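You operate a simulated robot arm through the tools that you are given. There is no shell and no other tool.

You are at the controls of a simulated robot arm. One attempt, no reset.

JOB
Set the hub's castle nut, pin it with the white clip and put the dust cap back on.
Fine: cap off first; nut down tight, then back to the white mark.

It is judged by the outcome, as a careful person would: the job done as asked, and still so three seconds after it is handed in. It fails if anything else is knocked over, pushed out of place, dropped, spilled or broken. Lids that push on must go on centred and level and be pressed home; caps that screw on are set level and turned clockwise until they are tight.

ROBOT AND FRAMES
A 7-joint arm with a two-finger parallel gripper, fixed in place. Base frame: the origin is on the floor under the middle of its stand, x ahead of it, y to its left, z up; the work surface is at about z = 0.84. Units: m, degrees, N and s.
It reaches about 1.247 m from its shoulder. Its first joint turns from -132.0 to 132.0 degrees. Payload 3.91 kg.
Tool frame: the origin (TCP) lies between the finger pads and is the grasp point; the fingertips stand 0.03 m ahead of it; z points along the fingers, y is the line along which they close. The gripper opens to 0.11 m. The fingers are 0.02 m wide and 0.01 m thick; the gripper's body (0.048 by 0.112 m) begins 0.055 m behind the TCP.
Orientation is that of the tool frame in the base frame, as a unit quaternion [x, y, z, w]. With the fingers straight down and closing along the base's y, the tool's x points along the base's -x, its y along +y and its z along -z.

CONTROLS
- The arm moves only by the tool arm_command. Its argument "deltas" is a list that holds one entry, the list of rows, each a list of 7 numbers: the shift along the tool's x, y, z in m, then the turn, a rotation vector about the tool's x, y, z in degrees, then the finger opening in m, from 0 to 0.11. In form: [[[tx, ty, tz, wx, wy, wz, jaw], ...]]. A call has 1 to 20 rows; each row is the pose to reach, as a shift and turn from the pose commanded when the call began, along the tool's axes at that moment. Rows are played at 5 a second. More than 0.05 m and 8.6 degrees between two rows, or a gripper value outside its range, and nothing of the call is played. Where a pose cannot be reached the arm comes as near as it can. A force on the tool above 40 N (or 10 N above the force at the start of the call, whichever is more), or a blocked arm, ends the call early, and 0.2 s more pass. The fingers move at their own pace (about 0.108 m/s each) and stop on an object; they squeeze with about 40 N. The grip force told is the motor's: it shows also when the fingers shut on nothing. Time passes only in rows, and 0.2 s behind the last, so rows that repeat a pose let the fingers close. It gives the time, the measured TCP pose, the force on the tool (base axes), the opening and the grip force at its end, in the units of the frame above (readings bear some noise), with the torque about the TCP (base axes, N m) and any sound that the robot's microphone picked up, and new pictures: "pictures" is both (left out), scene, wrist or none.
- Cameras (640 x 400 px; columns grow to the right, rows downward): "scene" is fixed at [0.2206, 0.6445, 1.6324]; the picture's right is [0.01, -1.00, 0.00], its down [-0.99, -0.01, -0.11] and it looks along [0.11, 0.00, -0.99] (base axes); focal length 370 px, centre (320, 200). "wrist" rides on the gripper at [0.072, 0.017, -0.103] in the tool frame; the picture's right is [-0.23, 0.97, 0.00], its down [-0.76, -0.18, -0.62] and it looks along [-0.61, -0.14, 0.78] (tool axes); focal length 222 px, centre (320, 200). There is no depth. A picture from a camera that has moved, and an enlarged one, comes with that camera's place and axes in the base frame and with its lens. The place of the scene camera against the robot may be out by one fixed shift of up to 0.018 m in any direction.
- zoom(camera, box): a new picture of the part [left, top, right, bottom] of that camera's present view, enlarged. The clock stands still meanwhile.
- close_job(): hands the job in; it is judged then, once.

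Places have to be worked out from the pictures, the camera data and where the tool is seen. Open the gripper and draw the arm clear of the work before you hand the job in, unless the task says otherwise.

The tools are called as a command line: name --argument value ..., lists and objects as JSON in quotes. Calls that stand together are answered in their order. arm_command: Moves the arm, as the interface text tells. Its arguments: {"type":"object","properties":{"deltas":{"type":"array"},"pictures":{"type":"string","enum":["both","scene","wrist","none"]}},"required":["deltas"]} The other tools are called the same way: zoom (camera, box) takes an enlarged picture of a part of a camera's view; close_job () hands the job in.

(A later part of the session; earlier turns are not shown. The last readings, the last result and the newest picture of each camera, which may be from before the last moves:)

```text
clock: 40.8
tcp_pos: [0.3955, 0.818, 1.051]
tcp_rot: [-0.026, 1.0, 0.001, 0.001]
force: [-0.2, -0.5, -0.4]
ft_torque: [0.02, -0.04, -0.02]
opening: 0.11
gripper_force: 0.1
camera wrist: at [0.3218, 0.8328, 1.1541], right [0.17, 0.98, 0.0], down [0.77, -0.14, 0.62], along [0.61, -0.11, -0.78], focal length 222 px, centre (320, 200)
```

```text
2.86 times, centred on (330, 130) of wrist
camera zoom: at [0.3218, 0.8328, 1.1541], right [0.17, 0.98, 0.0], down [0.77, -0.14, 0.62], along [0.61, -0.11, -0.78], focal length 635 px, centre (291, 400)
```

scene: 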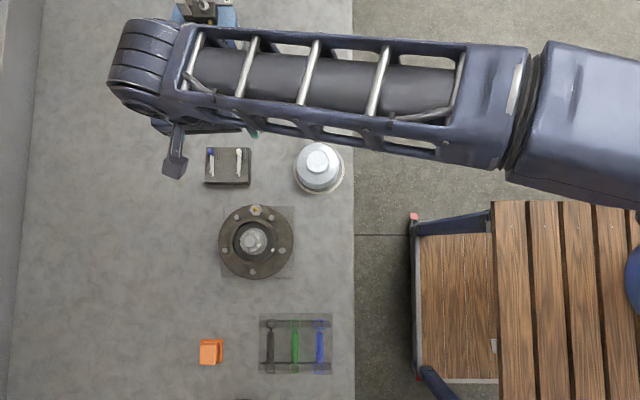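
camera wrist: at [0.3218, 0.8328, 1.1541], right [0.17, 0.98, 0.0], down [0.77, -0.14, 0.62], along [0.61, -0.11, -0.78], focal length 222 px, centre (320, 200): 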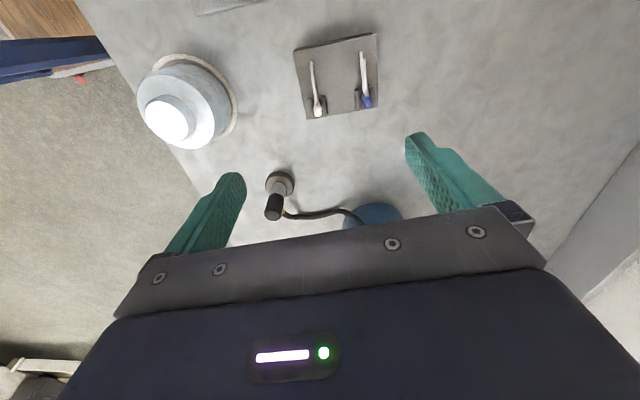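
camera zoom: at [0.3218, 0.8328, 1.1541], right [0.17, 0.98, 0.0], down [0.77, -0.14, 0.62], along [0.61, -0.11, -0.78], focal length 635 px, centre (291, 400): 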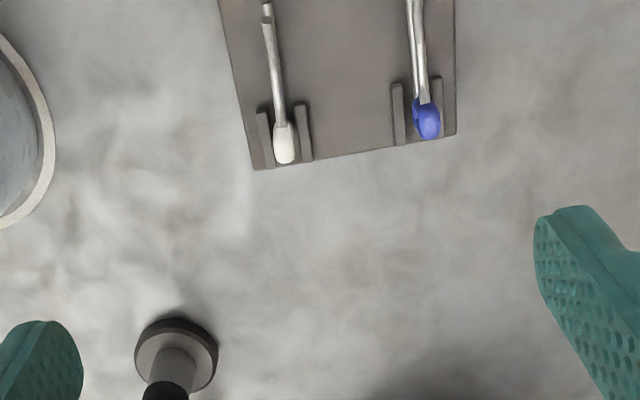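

The white clip is in view below. I zoom closely at the head, legs and the side posts.

zoom --camera "wrist" --box '[300, 55, 336, 125]'

zoom --camera "scene" --box '[226, 140, 256, 190]'

zoom --camera "wrist" --box '[306, 92, 328, 122]'

```text
5.71 times, centred on (318, 90) of wrist
camera zoom: at [0.3218, 0.8328, 1.1541], right [0.17, 0.98, 0.0], down [0.77, -0.14, 0.62], along [0.61, -0.11, -0.78], focal length 1269 px, centre (331, 829)
```

zoom: 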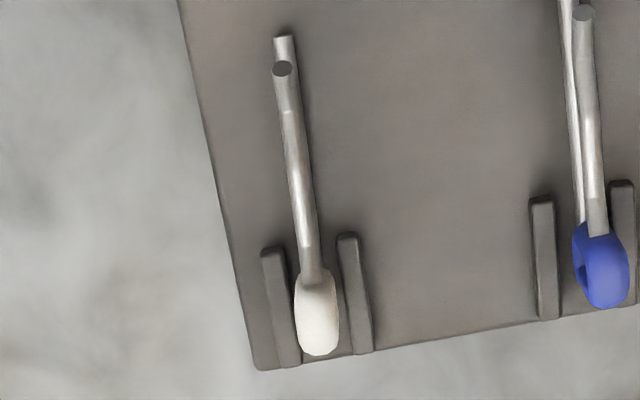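

```text
8.00 times, centred on (241, 165) of scene
camera zoom: at [0.2206, 0.6445, 1.6324], right [0.01, -1.0, 0.0], down [-0.99, -0.01, -0.11], along [0.11, 0.0, -0.99], focal length 2958 px, centre (952, 480)
```

zoom: 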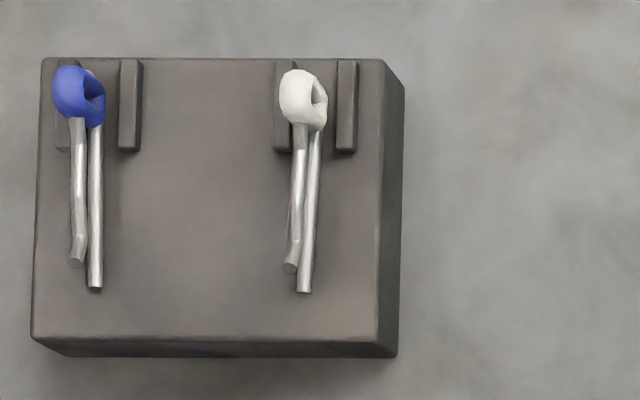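

```text
13.33 times, centred on (317, 107) of wrist
camera zoom: at [0.3218, 0.8328, 1.1541], right [0.17, 0.98, 0.0], down [0.77, -0.14, 0.62], along [0.61, -0.11, -0.78], focal length 2962 px, centre (360, 1440)
```

zoom: 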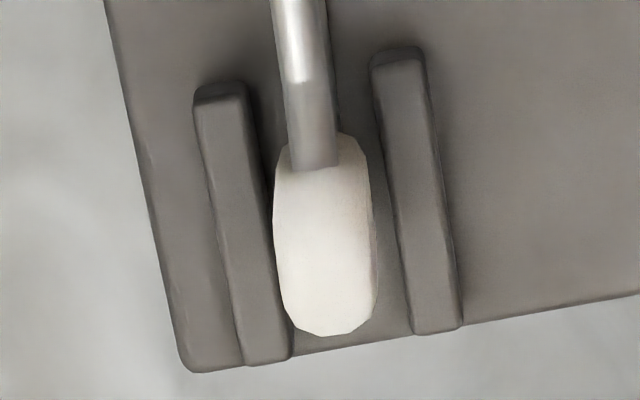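

The clip's ring head stands upright between two low posts, legs pointing to −x, straight leg below and bent leg above. To get heights I swing round to look from the +y side, first turning and moving at height.

arm_command --deltas '[[[0.0005, 0.01, 0, 0, 0, 8, 0.11], [0.001, 0.021, 0, 0, 0, 16, 0.11], [0.0015, 0.032, 0, 0, 0, 24, 0.11], [0.002, 0.043, 0, 0, 0, 32, 0.11], [0.0025, 0.054, 0, 0, 0, 40, 0.11], [0.003, 0.065, 0, 0, 0, 48, 0.11], [0.0035, 0.076, 0, 0, 0, 56, 0.11], [0.004, 0.087, 0, 0, 0, 64, 0.11], [0.0045, 0.098, 0, 0, 0, 72, 0.11], [0.0053, 0.1084, 0, 0, 0, 80, 0.11], [0.0053, 0.1084, 0, 0, 0, 80, 0.11]]]'

```text
clock: 43.2
tcp_pos: [0.3809, 0.9145, 1.0482]
tcp_rot: [0.622, 0.783, 0.003, 0.0]
force: [0.5, 0.1, 0.0]
ft_torque: [0.02, 0.02, -0.01]
opening: 0.1102
gripper_force: 0.0
out of reach, approached as far as the arm can: row 9, 10, 11
camera wrist: at [0.3808, 0.9897, 1.1523], right [1.0, 0.0, 0.0], down [0.0, -0.78, 0.62], along [0.0, -0.62, -0.78], focal length 222 px, centre (320, 200)
```

scene: 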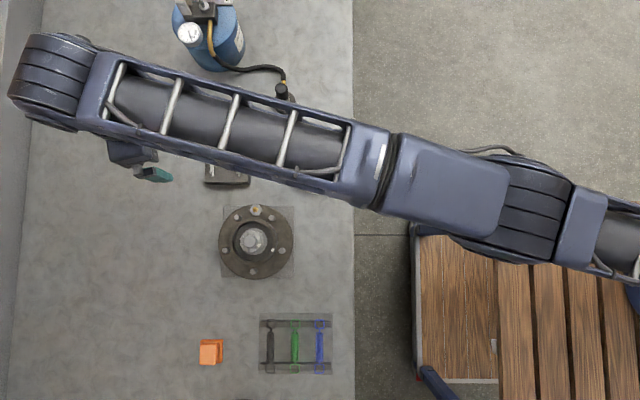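
wrist: 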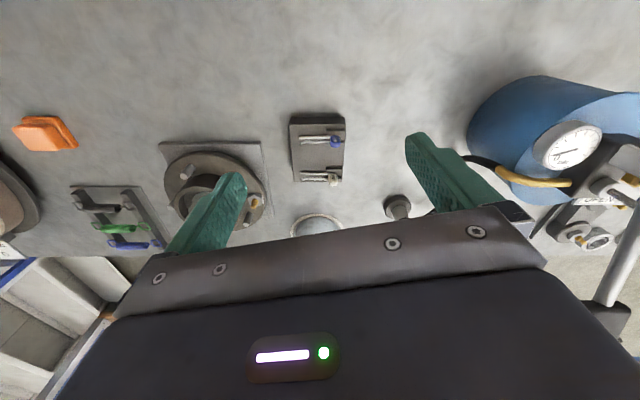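

I am near the reach limit here but the view from the +y side is useful. I zoom on both clips.

zoom --camera "wrist" --box '[285, 110, 355, 195]'

zoom --camera "wrist" --box '[294, 164, 346, 190]'

```text
4.71 times, centred on (320, 152) of wrist
camera zoom: at [0.3808, 0.9897, 1.1523], right [1.0, 0.0, 0.0], down [0.0, -0.78, 0.62], along [0.0, -0.62, -0.78], focal length 1045 px, centre (320, 424)
```

zoom: 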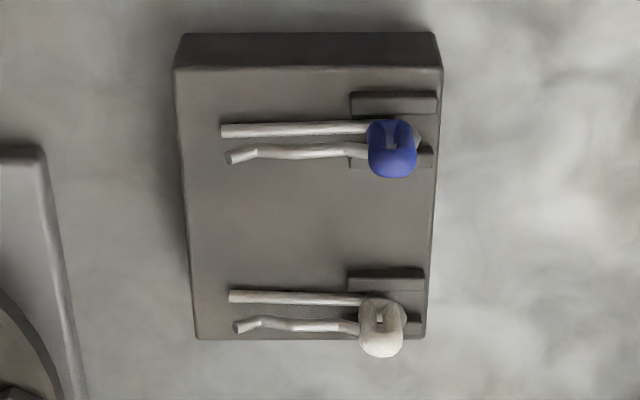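

```text
12.31 times, centred on (320, 177) of wrist
camera zoom: at [0.3808, 0.9897, 1.1523], right [1.0, 0.0, 0.0], down [0.0, -0.78, 0.62], along [0.0, -0.62, -0.78], focal length 2734 px, centre (320, 483)
```

zoom: 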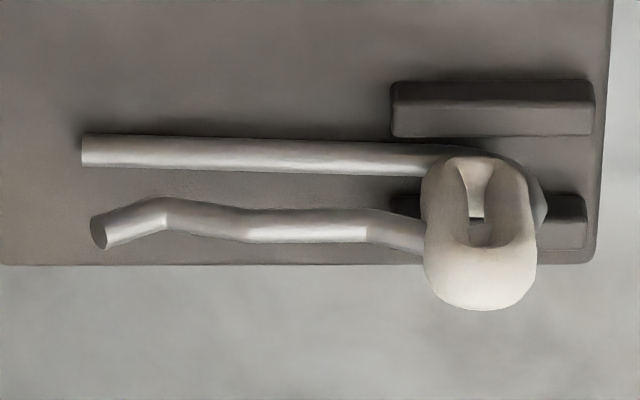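

The side view shows the clip clearly: wire about 3.3 mm, straight leg at z ≈ 0.874 with its tip at x ≈ 0.353, and the white head at x 0.393–0.406, z ≈ 0.88–0.897, above the 4 mm posts. I go back over the head, jaws closing along y.

arm_command --deltas '[[[-0.011, -0.0007, 0.0, 0, 0, -7.5, 0.11], [-0.022, -0.0014, 0.0, 0, 0, -15, 0.11], [-0.033, -0.0021, 0.0, 0, 0, -22.5, 0.11], [-0.0445, -0.0028, 0.0, 0, 0, -30, 0.1], [-0.0556, -0.0036, 0.0, 0, 0, -37.5, 0.08], [-0.0667, -0.0043, 0.0, 0, 0, -45, 0.06], [-0.0778, -0.005, 0.0, 0, 0, -52.5, 0.05], [-0.089, -0.0058, 0.005, 0, 0, -60, 0.045], [-0.1, -0.0065, 0.012, 0, 0, -67.5, 0.04], [-0.1112, -0.0072, 0.02, 0, 0, -75, 0.04], [-0.1112, -0.0072, 0.02, 0, 0, -75, 0.04]]]'

zoom --camera "wrist" --box '[270, 60, 380, 190]'

```text
clock: 45.6
tcp_pos: [0.3999, 0.8047, 1.0289]
tcp_rot: [0.016, 1.0, 0.001, 0.0]
force: [0.2, 0.2, -0.3]
ft_torque: [0.01, -0.04, -0.02]
opening: 0.0399
gripper_force: 0.0
camera wrist: at [0.3278, 0.8239, 1.1314], right [0.26, 0.97, 0.0], down [0.75, -0.2, 0.62], along [0.6, -0.16, -0.78], focal length 222 px, centre (320, 200)
```

scene: 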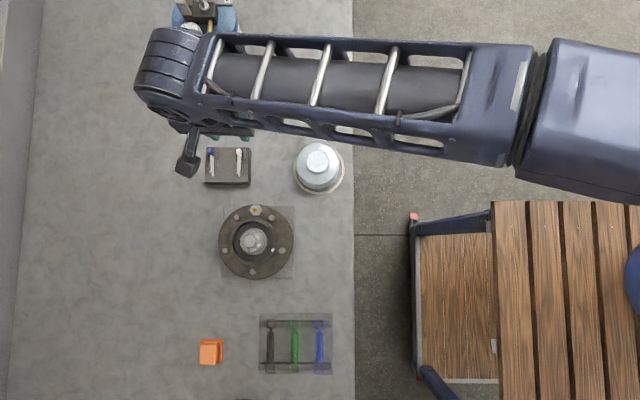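
wrist: 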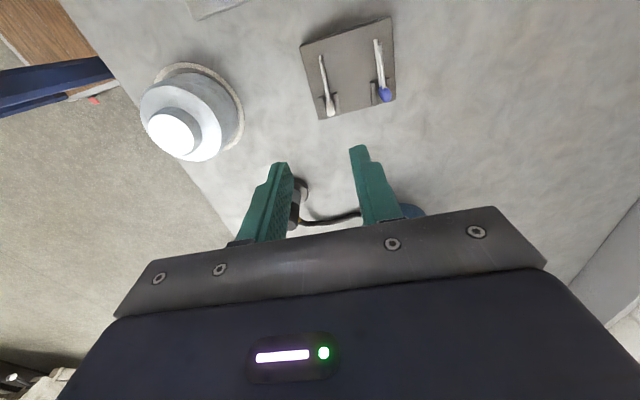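

```text
3.08 times, centred on (325, 125) of wrist
camera zoom: at [0.3278, 0.8239, 1.1314], right [0.26, 0.97, 0.0], down [0.75, -0.2, 0.62], along [0.6, -0.16, -0.78], focal length 684 px, centre (305, 431)
```

zoom: 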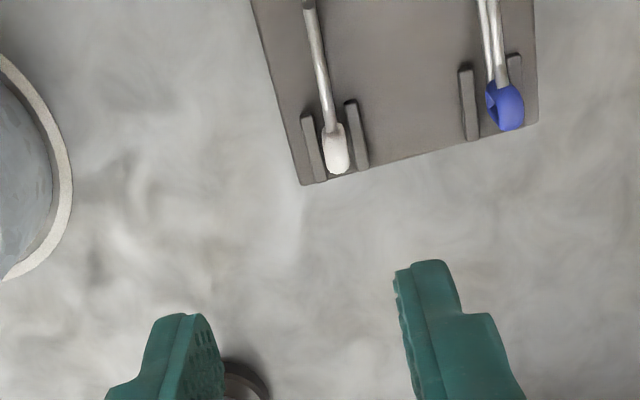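

The pose is now about 12 mm short in y. I shift over the head and lower to about 2 cm above it for a close check of centring.

arm_command --deltas '[[[-0.0008, 0.006, 0.02, 0, 0, 0, 0.04], [-0.0016, 0.0116, 0.04, 0, 0, 0, 0.035], [-0.0016, 0.0116, 0.065, 0, 0, 0, 0.03], [-0.0016, 0.0116, 0.084, 0, 0, 0, 0.03], [-0.0016, 0.0116, 0.084, 0, 0, 0, 0.03]]]'

zoom --camera "wrist" --box '[255, 60, 385, 200]'

```text
clock: 46.8
tcp_pos: [0.4015, 0.8149, 0.9437]
tcp_rot: [0.017, 1.0, 0.001, 0.0]
force: [0.6, 0.4, -0.1]
ft_torque: [0.0, 0.0, 0.01]
opening: 0.03
gripper_force: 0.1
camera wrist: at [0.3293, 0.836, 1.0463], right [0.26, 0.97, 0.0], down [0.75, -0.2, 0.62], along [0.6, -0.16, -0.78], focal length 222 px, centre (320, 200)
```

scene: 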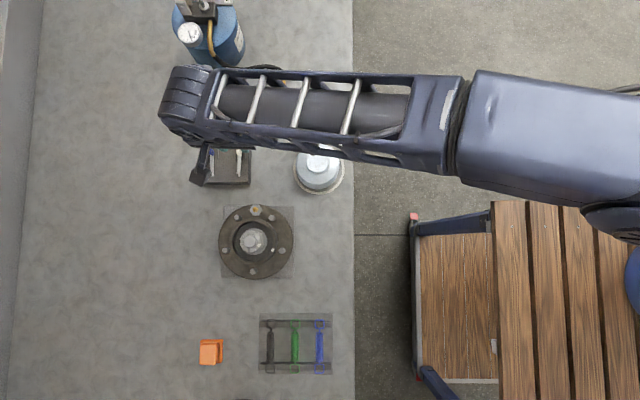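
wrist: 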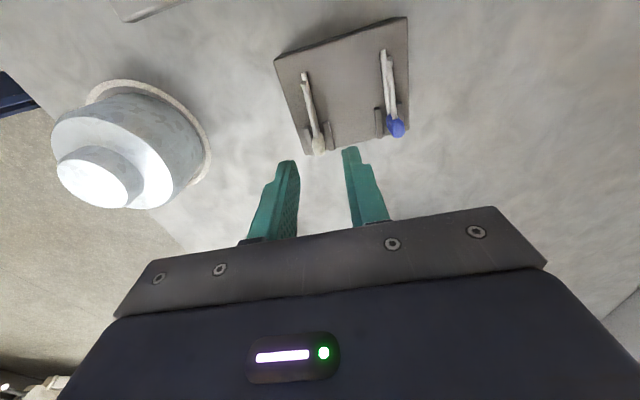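

```text
2.86 times, centred on (320, 130) of wrist
camera zoom: at [0.3293, 0.836, 1.0463], right [0.26, 0.97, 0.0], down [0.75, -0.2, 0.62], along [0.6, -0.16, -0.78], focal length 635 px, centre (320, 400)
```

zoom: 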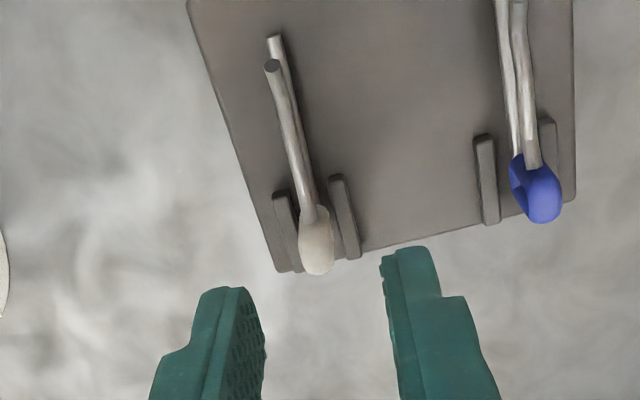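

The head lies on the gripper's axis within a millimetre. I lower so the tips reach about z = 0.882, beside the head and above the posts, then look again before closing.

arm_command --deltas '[[[0, -0.0005, 0.012, 0, 0, 0, 0.03], [0, -0.0005, 0.022, 0, 0, 0, 0.03], [0, -0.0005, 0.0315, 0, 0, 0, 0.03], [0, -0.0005, 0.0315, 0, 0, 0, 0.03]]]' --pictures "wrist"

zoom --camera "wrist" --box '[265, 80, 375, 200]'

```text
clock: 47.8
tcp_pos: [0.3995, 0.8156, 0.9117]
tcp_rot: [0.017, 1.0, 0.0, 0.0]
force: [0.7, -0.1, 0.8]
ft_torque: [0.02, -0.01, 0.02]
opening: 0.0299
gripper_force: 0.0
camera wrist: at [0.3292, 0.8358, 1.0152], right [0.26, 0.97, 0.0], down [0.75, -0.2, 0.62], along [0.6, -0.16, -0.78], focal length 222 px, centre (320, 200)
```

wrist: 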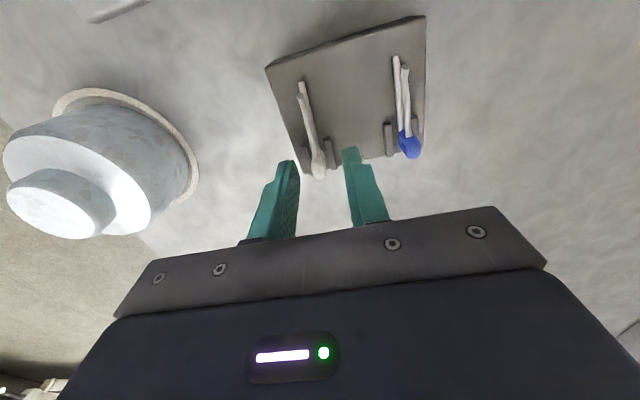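

```text
3.33 times, centred on (320, 140) of wrist
camera zoom: at [0.3292, 0.8358, 1.0152], right [0.26, 0.97, 0.0], down [0.75, -0.2, 0.62], along [0.6, -0.16, -0.78], focal length 740 px, centre (320, 400)
```

zoom: 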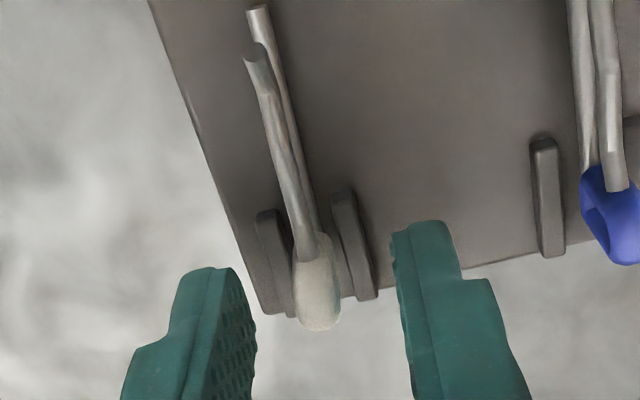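

The head sits squarely between the tips at their level. I close gently on it and hold.

arm_command --deltas '[[[0, 0, 0, 0, 0, 0, 0.02], [0, 0, 0, 0, 0, 0, 0.014], [0, 0, 0, 0, 0, 0, 0.008], [0, 0, 0, 0, 0, 0, 0.002], [0, 0, 0, 0, 0, 0, 0.002]]]' --pictures "wrist"

zoom --camera "wrist" --box '[265, 80, 375, 200]'

```text
clock: 49.0
tcp_pos: [0.4014, 0.8146, 0.9123]
tcp_rot: [0.017, 1.0, 0.0, 0.0]
force: [-0.1, -1.0, 0.2]
ft_torque: [0.01, -0.01, -0.02]
opening: 0.0065
gripper_force: 39.3
camera wrist: at [0.3292, 0.8358, 1.0154], right [0.26, 0.97, 0.0], down [0.75, -0.2, 0.62], along [0.6, -0.16, -0.78], focal length 222 px, centre (320, 200)
```

wrist: 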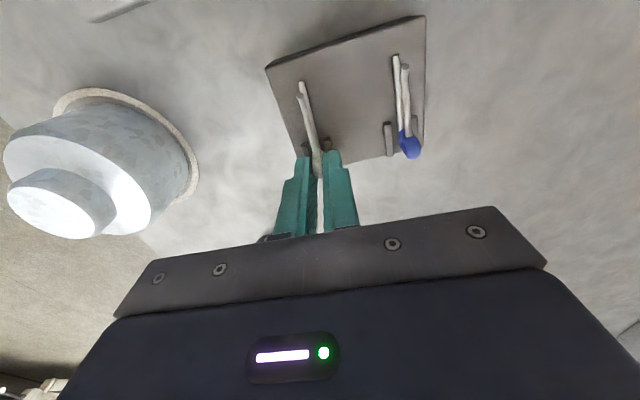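

```text
3.33 times, centred on (320, 140) of wrist
camera zoom: at [0.3292, 0.8358, 1.0154], right [0.26, 0.97, 0.0], down [0.75, -0.2, 0.62], along [0.6, -0.16, -0.78], focal length 740 px, centre (320, 400)
```

zoom: 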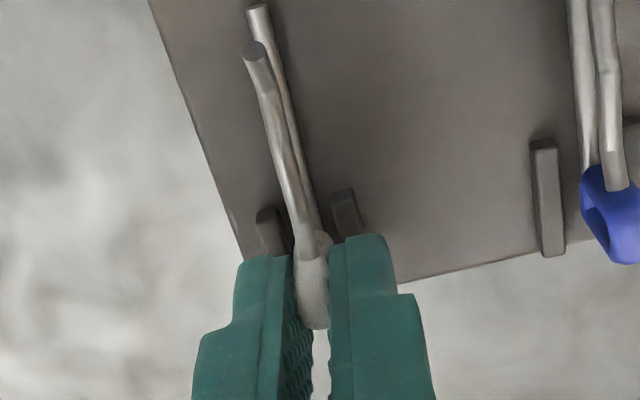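

The head is held at 6.5 mm opening with full grip. I lift straight up slowly, then higher.

arm_command --deltas '[[[0, 0, -0.006, 0, 0, 0, 0.002], [0, 0, -0.015, 0, 0, 0, 0.002], [0, 0, -0.03, 0, 0, 0, 0.002], [0, 0, -0.06, 0, 0, 0, 0.002], [0, 0, -0.09, 0, 0, 0, 0.002], [0, 0, -0.09, 0, 0, 0, 0.002]]]'

zoom --camera "wrist" --box '[265, 80, 375, 200]'

```text
clock: 50.4
tcp_pos: [0.4008, 0.8155, 1.0023]
tcp_rot: [0.017, 1.0, 0.001, 0.0]
force: [0.2, 0.3, 0.1]
ft_torque: [0.03, 0.02, -0.02]
opening: 0.0065
gripper_force: 39.8
camera wrist: at [0.3293, 0.8359, 1.1061], right [0.26, 0.97, 0.0], down [0.75, -0.21, 0.62], along [0.6, -0.16, -0.78], focal length 222 px, centre (320, 200)
```

scene: 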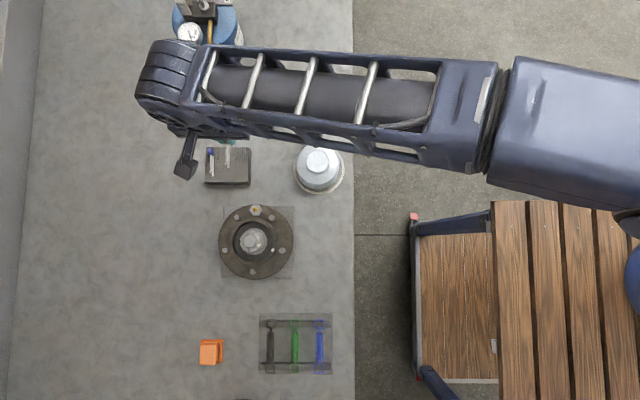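
wrist: 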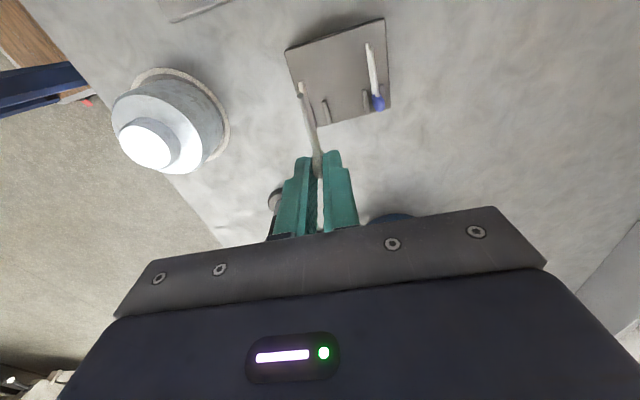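

```text
3.33 times, centred on (320, 140) of wrist
camera zoom: at [0.3293, 0.8359, 1.1061], right [0.26, 0.97, 0.0], down [0.75, -0.21, 0.62], along [0.6, -0.16, -0.78], focal length 740 px, centre (320, 400)
```

zoom: 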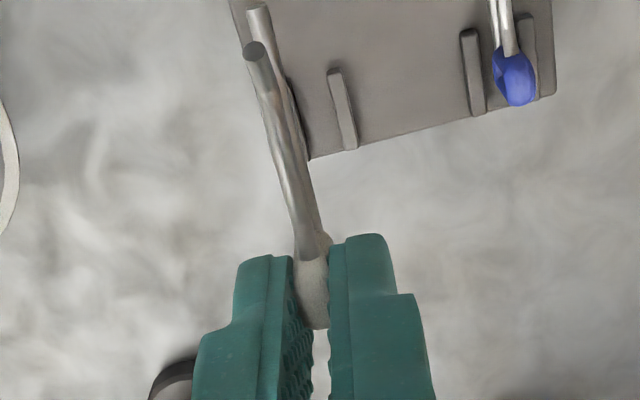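

The clip is held firmly with its legs unchanged, tip about 48 mm ahead (−x) and 38 mm below the TCP. I carry it to the +x side of the hub, aligned with the slot at y ≈ 0.779, with the leg tip still outside the nut.

arm_command --deltas '[[[0.026, -0.0103, 0, 0, 0, -0.6, 0.002], [0.052, -0.0205, 0, 0, 0, -1.2, 0.002], [0.078, -0.0308, 0, 0, 0, -1.8, 0.002], [0.1045, -0.0411, 0, 0, 0, -1.8, 0.002], [0.1045, -0.0411, 0.015, 0, 0, -1.8, 0.002], [0.1045, -0.0411, 0.0294, 0, 0, -1.8, 0.002], [0.1045, -0.0411, 0.0294, 0, 0, -1.8, 0.002]]]'

zoom --camera "wrist" --box '[260, 60, 370, 200]'

zoom --camera "wrist" --box '[285, 75, 335, 145]'

```text
clock: 52.0
tcp_pos: [0.2956, 0.7779, 0.9738]
tcp_rot: [0.002, 1.0, 0.001, 0.001]
force: [0.0, -0.4, -0.2]
ft_torque: [-0.03, -0.03, 0.0]
opening: 0.0064
gripper_force: 40.1
camera wrist: at [0.2225, 0.7958, 1.077], right [0.23, 0.97, 0.0], down [0.76, -0.18, 0.62], along [0.61, -0.14, -0.78], focal length 222 px, centre (320, 200)
```

scene: 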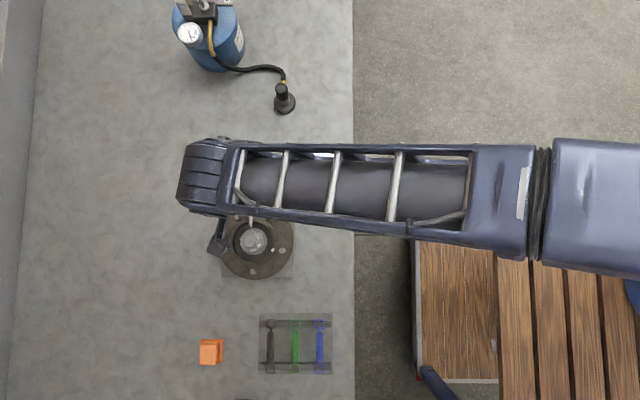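
wrist: 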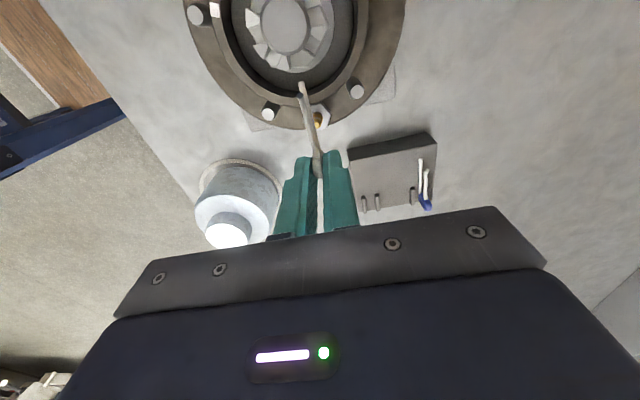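

```text
2.86 times, centred on (315, 130) of wrist
camera zoom: at [0.2225, 0.7958, 1.077], right [0.23, 0.97, 0.0], down [0.76, -0.18, 0.62], along [0.61, -0.14, -0.78], focal length 635 px, centre (334, 400)
```

zoom: 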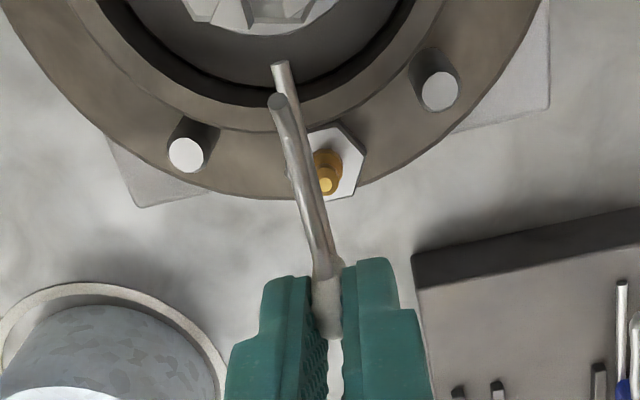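

```text
5.71 times, centred on (310, 110) of wrist
camera zoom: at [0.2225, 0.7958, 1.077], right [0.23, 0.97, 0.0], down [0.76, -0.18, 0.62], along [0.61, -0.14, -0.78], focal length 1269 px, centre (377, 714)
```

zoom: 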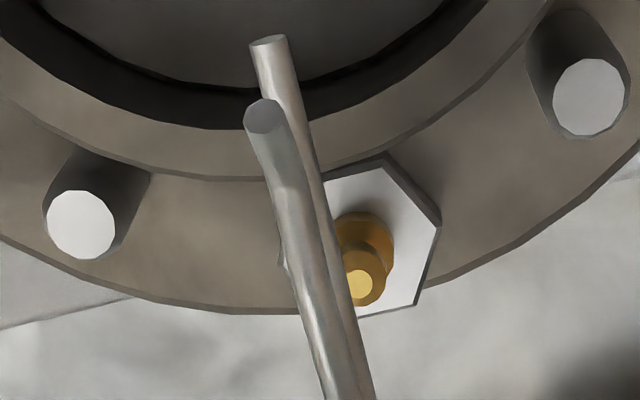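

The scene camera also sees the leg tip and nut from above. I zoom there to check lateral alignment.

zoom --camera "scene" --box '[225, 200, 281, 256]'

zoom --camera "wrist" --box '[240, 0, 345, 105]'

```text
7.14 times, centred on (253, 228) of scene
camera zoom: at [0.2206, 0.6445, 1.6324], right [0.01, -1.0, 0.0], down [-0.99, -0.01, -0.11], along [0.11, 0.0, -0.99], focal length 2641 px, centre (799, 0)
```

zoom: 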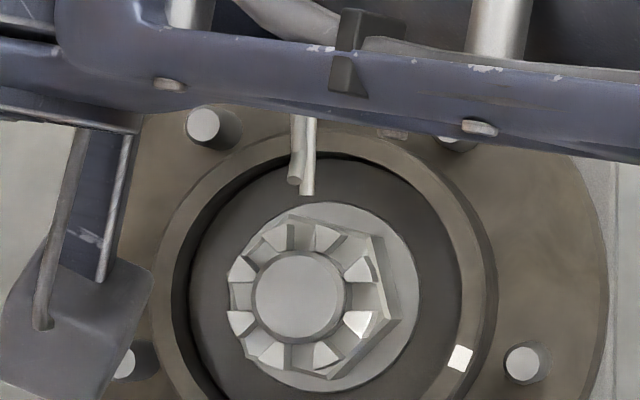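

```text
3.81 times, centred on (292, 52) of wrist
camera zoom: at [0.2225, 0.7958, 1.077], right [0.23, 0.97, 0.0], down [0.76, -0.18, 0.62], along [0.61, -0.14, -0.78], focal length 846 px, centre (425, 762)
```

zoom: 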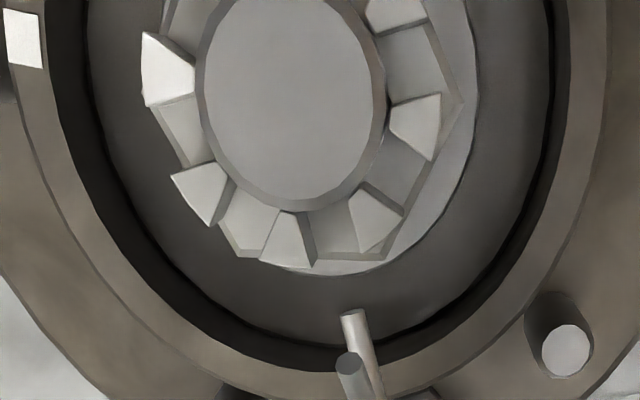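

The leg looks about in line with the +x slot. I zoom further to measure the offset.

zoom --camera "scene" --box '[240, 213, 264, 247]'

```text
11.76 times, centred on (252, 230) of scene
camera zoom: at [0.2206, 0.6445, 1.6324], right [0.01, -1.0, 0.0], down [-0.99, -0.01, -0.11], along [0.11, 0.0, -0.99], focal length 4350 px, centre (1120, -153)
```

zoom: 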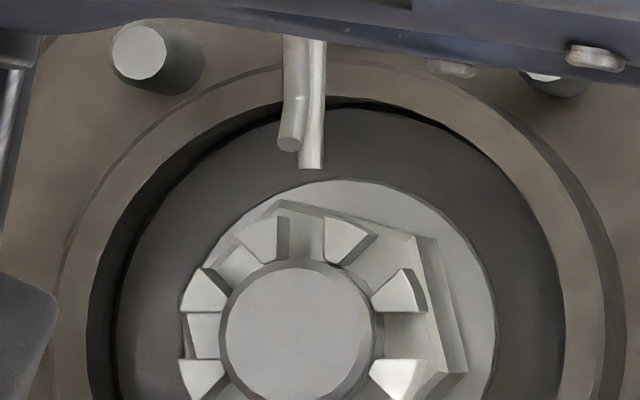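

Leg and slot agree within about 0.5 mm. I nudge 0.4 mm toward +y and push toward −x in small steps, first about 14 mm so the tip enters the slot.

arm_command --deltas '[[[0.003, 0.0004, 0, 0, 0, 0, 0.002], [0.006, 0.0004, 0, 0, 0, 0, 0.002], [0.009, 0.0004, 0, 0, 0, 0, 0.002], [0.012, 0.0004, 0, 0, 0, 0, 0.002], [0.014, 0.0004, 0, 0, 0, 0, 0.002], [0.014, 0.0004, 0, 0, 0, 0, 0.002]]]'

zoom --camera "scene" --box '[240, 213, 264, 247]'

zoom --camera "wrist" --box '[260, 40, 360, 170]'

```text
clock: 53.4
tcp_pos: [0.281, 0.7788, 0.9735]
tcp_rot: [0.001, 1.0, 0.001, 0.0]
force: [-0.4, -1.2, 0.3]
ft_torque: [-0.01, 0.01, 0.01]
opening: 0.0064
gripper_force: 40.1
camera wrist: at [0.2085, 0.7961, 1.0769], right [0.23, 0.97, 0.0], down [0.76, -0.18, 0.62], along [0.61, -0.14, -0.78], focal length 222 px, centre (320, 200)
```

scene: 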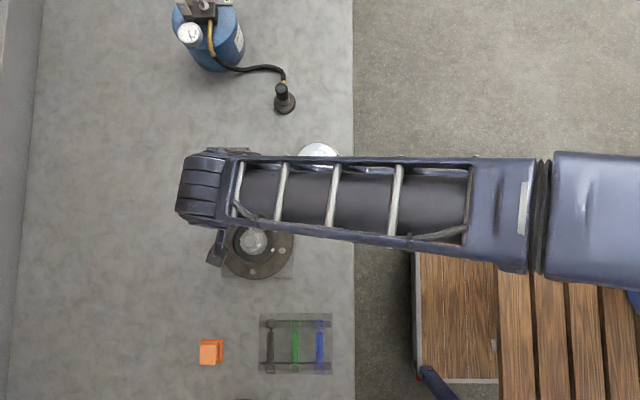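
wrist: 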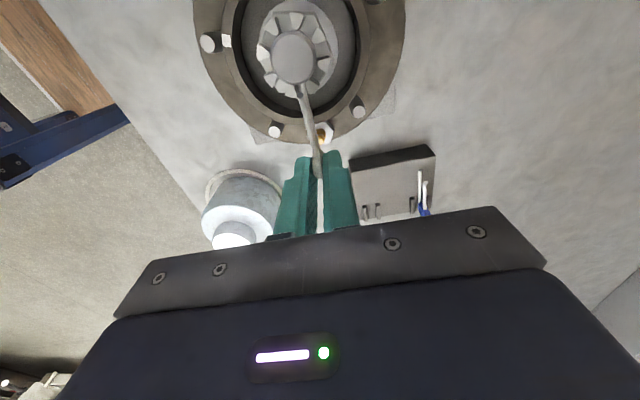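

```text
11.76 times, centred on (252, 230) of scene
camera zoom: at [0.2206, 0.6445, 1.6324], right [0.01, -1.0, 0.0], down [-0.99, -0.01, -0.11], along [0.11, 0.0, -0.99], focal length 4350 px, centre (1120, -153)
```

zoom: 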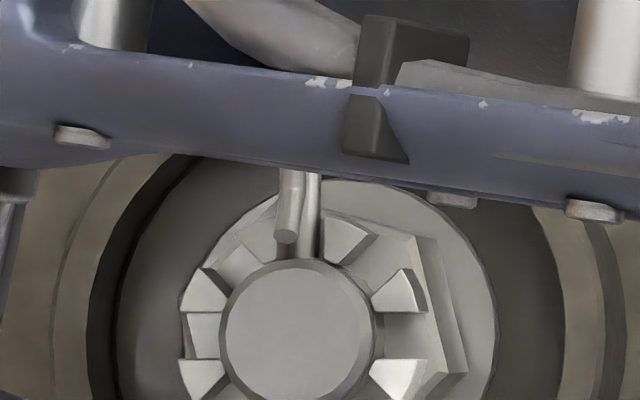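

```text
3.08 times, centred on (310, 105) of wrist
camera zoom: at [0.2085, 0.7961, 1.0769], right [0.23, 0.97, 0.0], down [0.76, -0.18, 0.62], along [0.61, -0.14, -0.78], focal length 684 px, centre (351, 492)
```

zoom: 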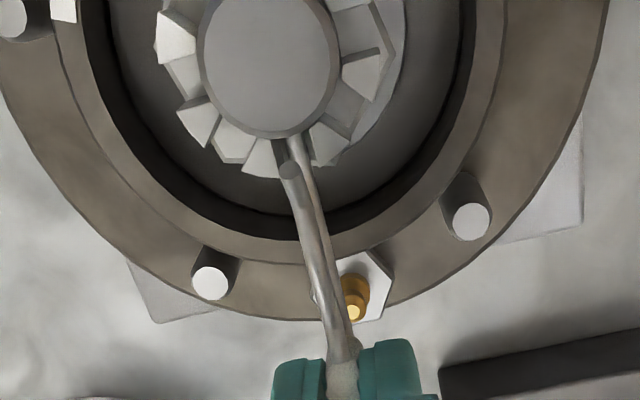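

The tip is in the slot with no contact force. I nudge 0.5 mm more toward +y and push on 12 mm through the spindle's hole.

arm_command --deltas '[[[0.002, 0.0005, 0, 0, 0, 0, 0.002], [0.004, 0.0005, 0, 0, 0, 0, 0.002], [0.006, 0.0005, 0, 0, 0, 0, 0.002], [0.009, 0.0005, 0, 0, 0, 0, 0.002], [0.012, 0.0005, 0, 0, 0, 0, 0.002], [0.012, 0.0005, 0, 0, 0, 0, 0.002]]]'

zoom --camera "wrist" --box '[260, 50, 360, 180]'

zoom --camera "scene" --box '[240, 218, 264, 252]'

```text
clock: 54.8
tcp_pos: [0.2687, 0.7786, 0.972]
tcp_rot: [0.002, 1.0, 0.001, 0.001]
force: [0.6, 0.0, -0.2]
ft_torque: [0.06, 0.0, -0.02]
opening: 0.0065
gripper_force: 39.7
camera wrist: at [0.1966, 0.7971, 1.0765], right [0.23, 0.97, 0.0], down [0.76, -0.18, 0.62], along [0.61, -0.14, -0.78], focal length 222 px, centre (320, 200)
```

scene: 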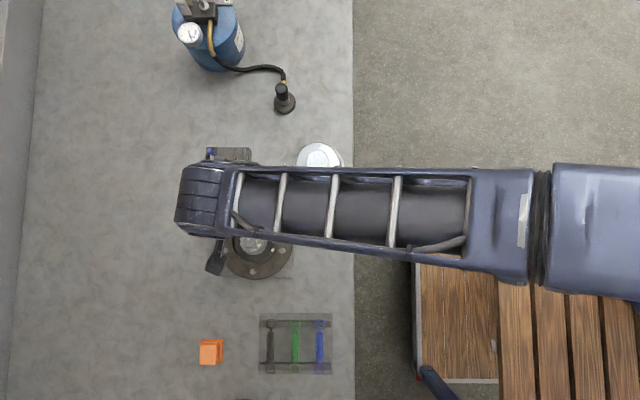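
wrist: 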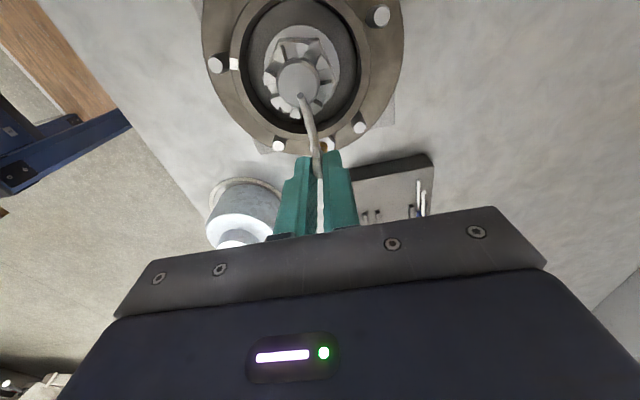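

```text
3.08 times, centred on (310, 115) of wrist
camera zoom: at [0.1966, 0.7971, 1.0765], right [0.23, 0.97, 0.0], down [0.76, -0.18, 0.62], along [0.61, -0.14, -0.78], focal length 684 px, centre (351, 462)
```

zoom: 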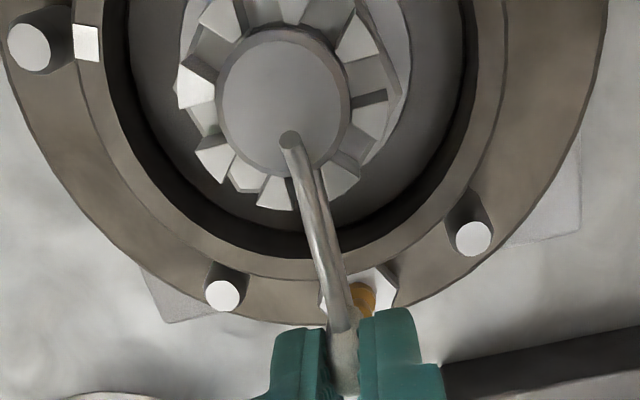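

```text
11.76 times, centred on (252, 235) of scene
camera zoom: at [0.2206, 0.6445, 1.6324], right [0.01, -1.0, 0.0], down [-0.99, -0.01, -0.11], along [0.11, 0.0, -0.99], focal length 4350 px, centre (1120, -212)
```

zoom: 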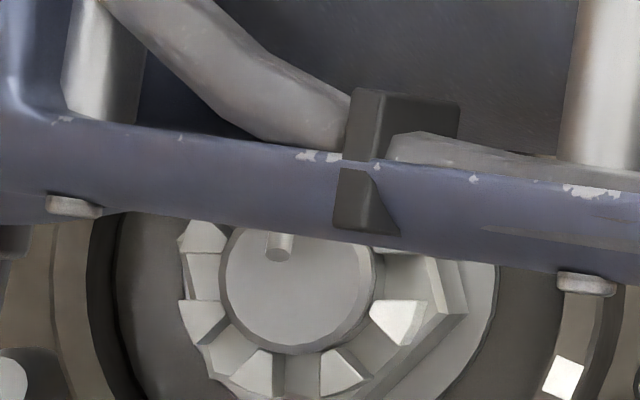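

The straight leg has passed into the spindle's hole and the bent leg rides over its end, with no force. I push a further 12 mm.

arm_command --deltas '[[[0.003, 0, 0, 0, 0, 0, 0.002], [0.006, 0, 0, 0, 0, 0, 0.002], [0.009, 0, 0, 0, 0, 0, 0.002], [0.012, 0, 0, 0, 0, 0, 0.002], [0.012, 0, 0, 0, 0, 0, 0.002]]]' --pictures "wrist"

zoom --camera "wrist" --box '[260, 60, 360, 190]'

```text
clock: 56.0
tcp_pos: [0.2581, 0.7795, 0.9731]
tcp_rot: [0.0, 1.0, 0.001, 0.0]
force: [0.2, -0.8, 0.4]
ft_torque: [-0.03, 0.0, 0.0]
opening: 0.0064
gripper_force: 39.5
camera wrist: at [0.1849, 0.797, 1.0765], right [0.23, 0.97, 0.0], down [0.76, -0.18, 0.62], along [0.61, -0.14, -0.78], focal length 222 px, centre (320, 200)
```

wrist: 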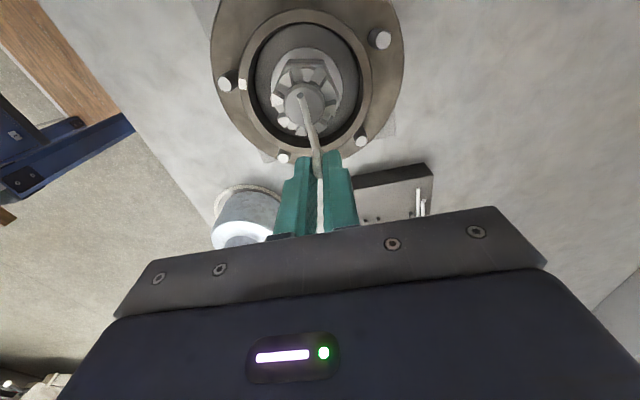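

```text
3.08 times, centred on (310, 125) of wrist
camera zoom: at [0.1849, 0.797, 1.0765], right [0.23, 0.97, 0.0], down [0.76, -0.18, 0.62], along [0.61, -0.14, -0.78], focal length 684 px, centre (351, 431)
```

zoom: 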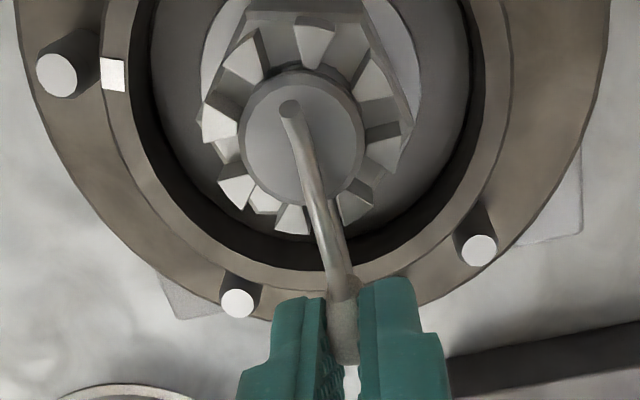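

No force so far; the leg tip should be at the far wall of the spindle. I push the last 11 mm in small steps, watching for the head meeting the nut.

arm_command --deltas '[[[0.002, 0, 0, 0, 0, 0, 0.002], [0.004, 0, 0, 0, 0, 0, 0.002], [0.006, 0, 0, 0, 0, 0, 0.002], [0.008, 0, 0, 0, 0, 0, 0.002], [0.0095, 0, 0, 0, 0, 0, 0.002], [0.011, 0, 0, 0, 0, 0, 0.002], [0.011, 0, 0, 0, 0, 0, 0.002]]]' --pictures "wrist"

zoom --camera "wrist" --box '[260, 65, 360, 195]'

```text
clock: 57.6
tcp_pos: [0.2466, 0.7792, 0.9729]
tcp_rot: [0.001, 1.0, 0.002, 0.001]
force: [6.9, -0.5, -1.1]
ft_torque: [0.01, -0.32, -0.02]
opening: 0.0063
gripper_force: 39.6
camera wrist: at [0.1748, 0.7973, 1.0765], right [0.23, 0.97, 0.0], down [0.76, -0.18, 0.62], along [0.61, -0.14, -0.78], focal length 222 px, centre (320, 200)
```

wrist: 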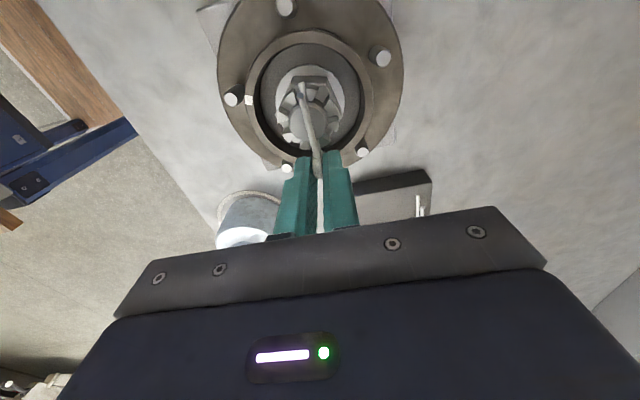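

```text
3.08 times, centred on (310, 130) of wrist
camera zoom: at [0.1748, 0.7973, 1.0765], right [0.23, 0.97, 0.0], down [0.76, -0.18, 0.62], along [0.61, -0.14, -0.78], focal length 684 px, centre (351, 415)
```

zoom: 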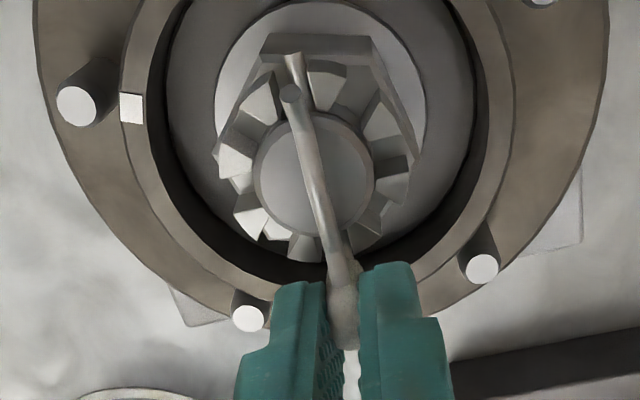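

A 7 N resistance has appeared and the straight leg's tip now shows beyond the far slot. I zoom to see how the head sits against the nut.

zoom --camera "wrist" --box '[285, 70, 345, 125]'

zoom --camera "wrist" --box '[290, 115, 350, 190]'

```text
7.27 times, centred on (315, 98) of wrist
camera zoom: at [0.1748, 0.7973, 1.0765], right [0.23, 0.97, 0.0], down [0.76, -0.18, 0.62], along [0.61, -0.14, -0.78], focal length 1615 px, centre (356, 946)
```

zoom: 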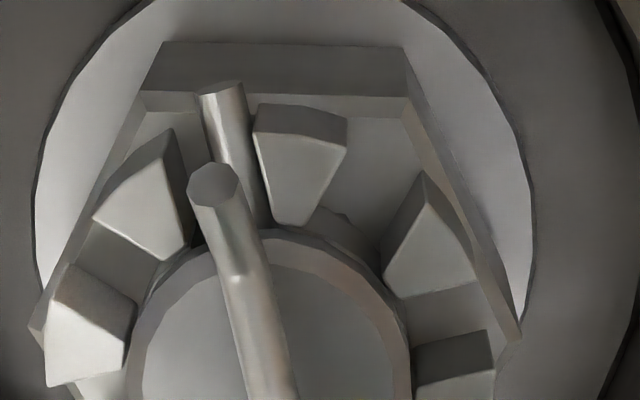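

```text
5.33 times, centred on (320, 152) of wrist
camera zoom: at [0.1748, 0.7973, 1.0765], right [0.23, 0.97, 0.0], down [0.76, -0.18, 0.62], along [0.61, -0.14, -0.78], focal length 1185 px, centre (320, 453)
```

zoom: 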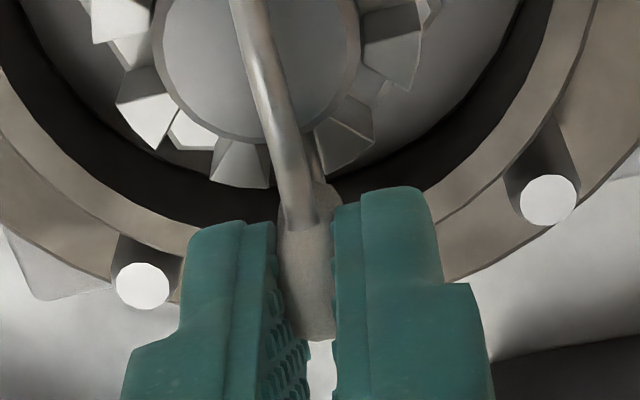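

The straight leg's tip stands about 10 mm past the spindle and the bent leg's dip is just over its far edge. I press 1.5 mm more to learn whether this is a hard stop.

arm_command --deltas '[[[0.0008, 0, 0, 0, 0, 0, 0.002], [0.0015, 0, 0, 0, 0, 0, 0.002], [0.0015, 0, 0, 0, 0, 0, 0.002]]]' --pictures "wrist"

zoom --camera "wrist" --box '[270, 70, 360, 190]'

```text
clock: 58.4
tcp_pos: [0.2462, 0.7797, 0.973]
tcp_rot: [0.001, 1.0, 0.001, 0.001]
force: [22.7, 1.9, 0.8]
ft_torque: [0.05, -0.92, -0.09]
opening: 0.0062
gripper_force: 39.7
camera wrist: at [0.1743, 0.7972, 1.0765], right [0.23, 0.97, 0.0], down [0.76, -0.18, 0.62], along [0.61, -0.14, -0.78], focal length 222 px, centre (320, 200)
```

wrist: 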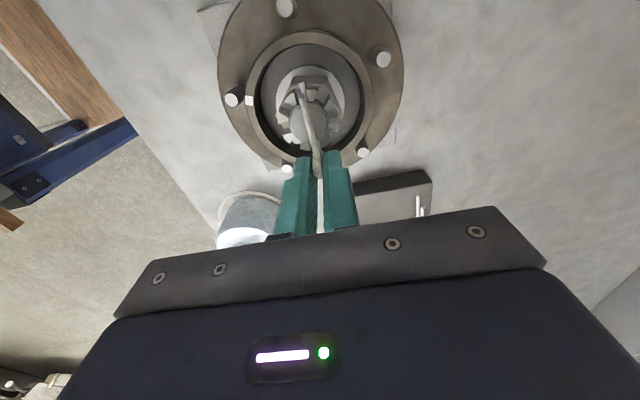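

```text
3.33 times, centred on (315, 130) of wrist
camera zoom: at [0.1743, 0.7972, 1.0765], right [0.23, 0.97, 0.0], down [0.76, -0.18, 0.62], along [0.61, -0.14, -0.78], focal length 740 px, centre (337, 433)
```

zoom: 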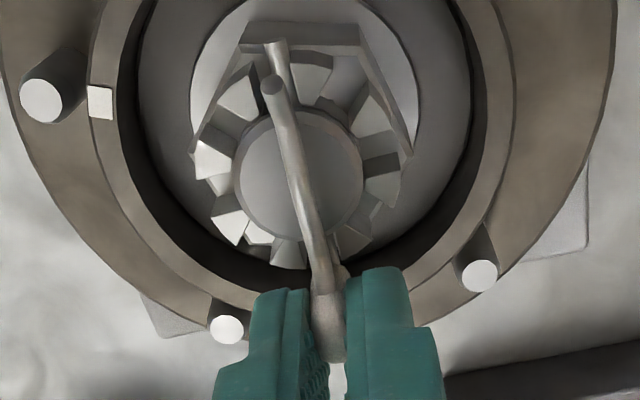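

Force rose to 23 N with only 0.5 mm of travel, acting at the leg's level: the clip's shoulder is hard against the nut, so it is home. I ease the push and lower a millimetre to see if it rests on something.

arm_command --deltas '[[[-0.0015, 0, 0, 0, 0, 0, 0.002], [-0.0022, 0, 0, 0, 0, 0, 0.002], [-0.0022, 0, 0.0006, 0, 0, 0, 0.002], [-0.0022, 0, 0.0012, 0, 0, 0, 0.002], [-0.0022, 0, 0.0012, 0, 0, 0, 0.002]]]' --pictures "wrist"

```text
clock: 59.6
tcp_pos: [0.2471, 0.7791, 0.9716]
tcp_rot: [0.001, 1.0, 0.002, -0.001]
force: [10.7, 1.4, 5.1]
ft_torque: [0.09, -0.4, -0.04]
opening: 0.0063
gripper_force: 40.0
camera wrist: at [0.1745, 0.7971, 1.0756], right [0.23, 0.97, 0.0], down [0.76, -0.18, 0.62], along [0.61, -0.14, -0.78], focal length 222 px, centre (320, 200)
```

wrist: 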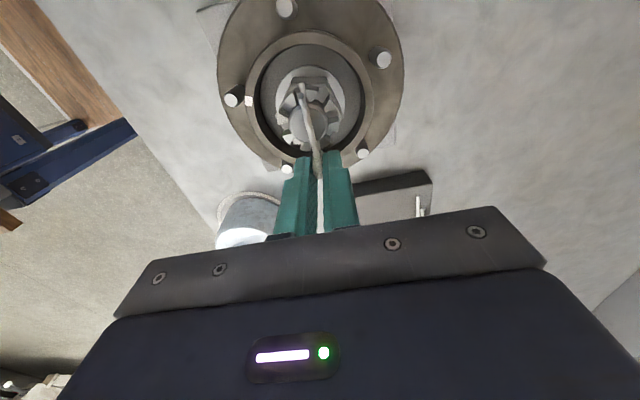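

It now bears on the spindle (5 N up). I ease another 0.8 mm off the push, then open the jaws a little to let go.

arm_command --deltas '[[[-0.0009, 0, -0.0003, 0, 0, 0, 0.002], [-0.0009, 0, -0.0003, 0, 0, 0, 0.012], [-0.0009, 0, -0.0003, 0, 0, 0, 0.025], [-0.0009, 0, -0.0003, 0, 0, 0, 0.03], [-0.0009, 0, -0.0003, 0, 0, 0, 0.03]]]' --pictures "wrist"

zoom --camera "wrist" --box '[270, 70, 360, 190]'

```text
clock: 60.8
tcp_pos: [0.2484, 0.7791, 0.9729]
tcp_rot: [0.001, 1.0, 0.001, 0.001]
force: [-0.3, 0.0, 0.1]
ft_torque: [0.02, 0.01, -0.02]
opening: 0.03
gripper_force: 0.2
camera wrist: at [0.1754, 0.7971, 1.0757], right [0.23, 0.97, 0.0], down [0.76, -0.18, 0.62], along [0.61, -0.14, -0.78], focal length 222 px, centre (320, 200)
```

wrist: 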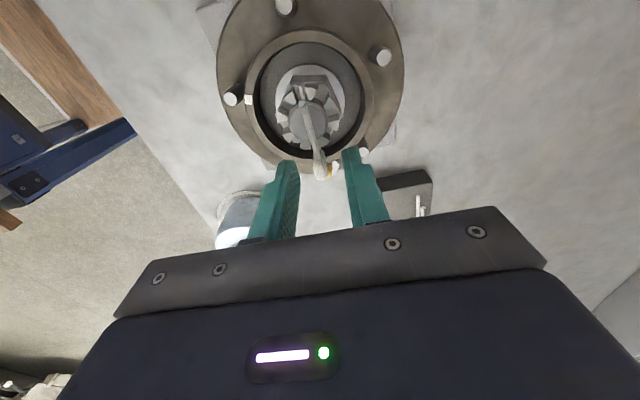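

```text
3.33 times, centred on (315, 130) of wrist
camera zoom: at [0.1754, 0.7971, 1.0757], right [0.23, 0.97, 0.0], down [0.76, -0.18, 0.62], along [0.61, -0.14, -0.78], focal length 740 px, centre (337, 433)
```

zoom: 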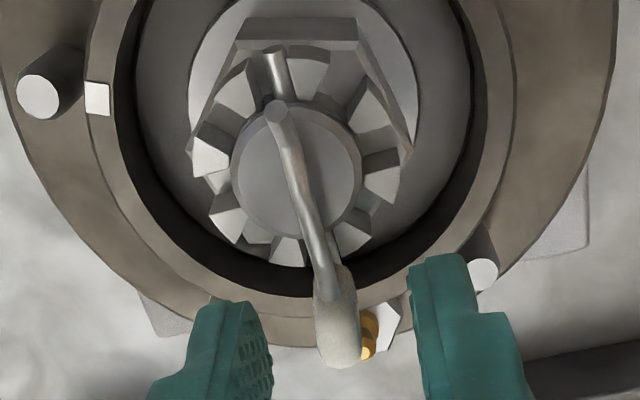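

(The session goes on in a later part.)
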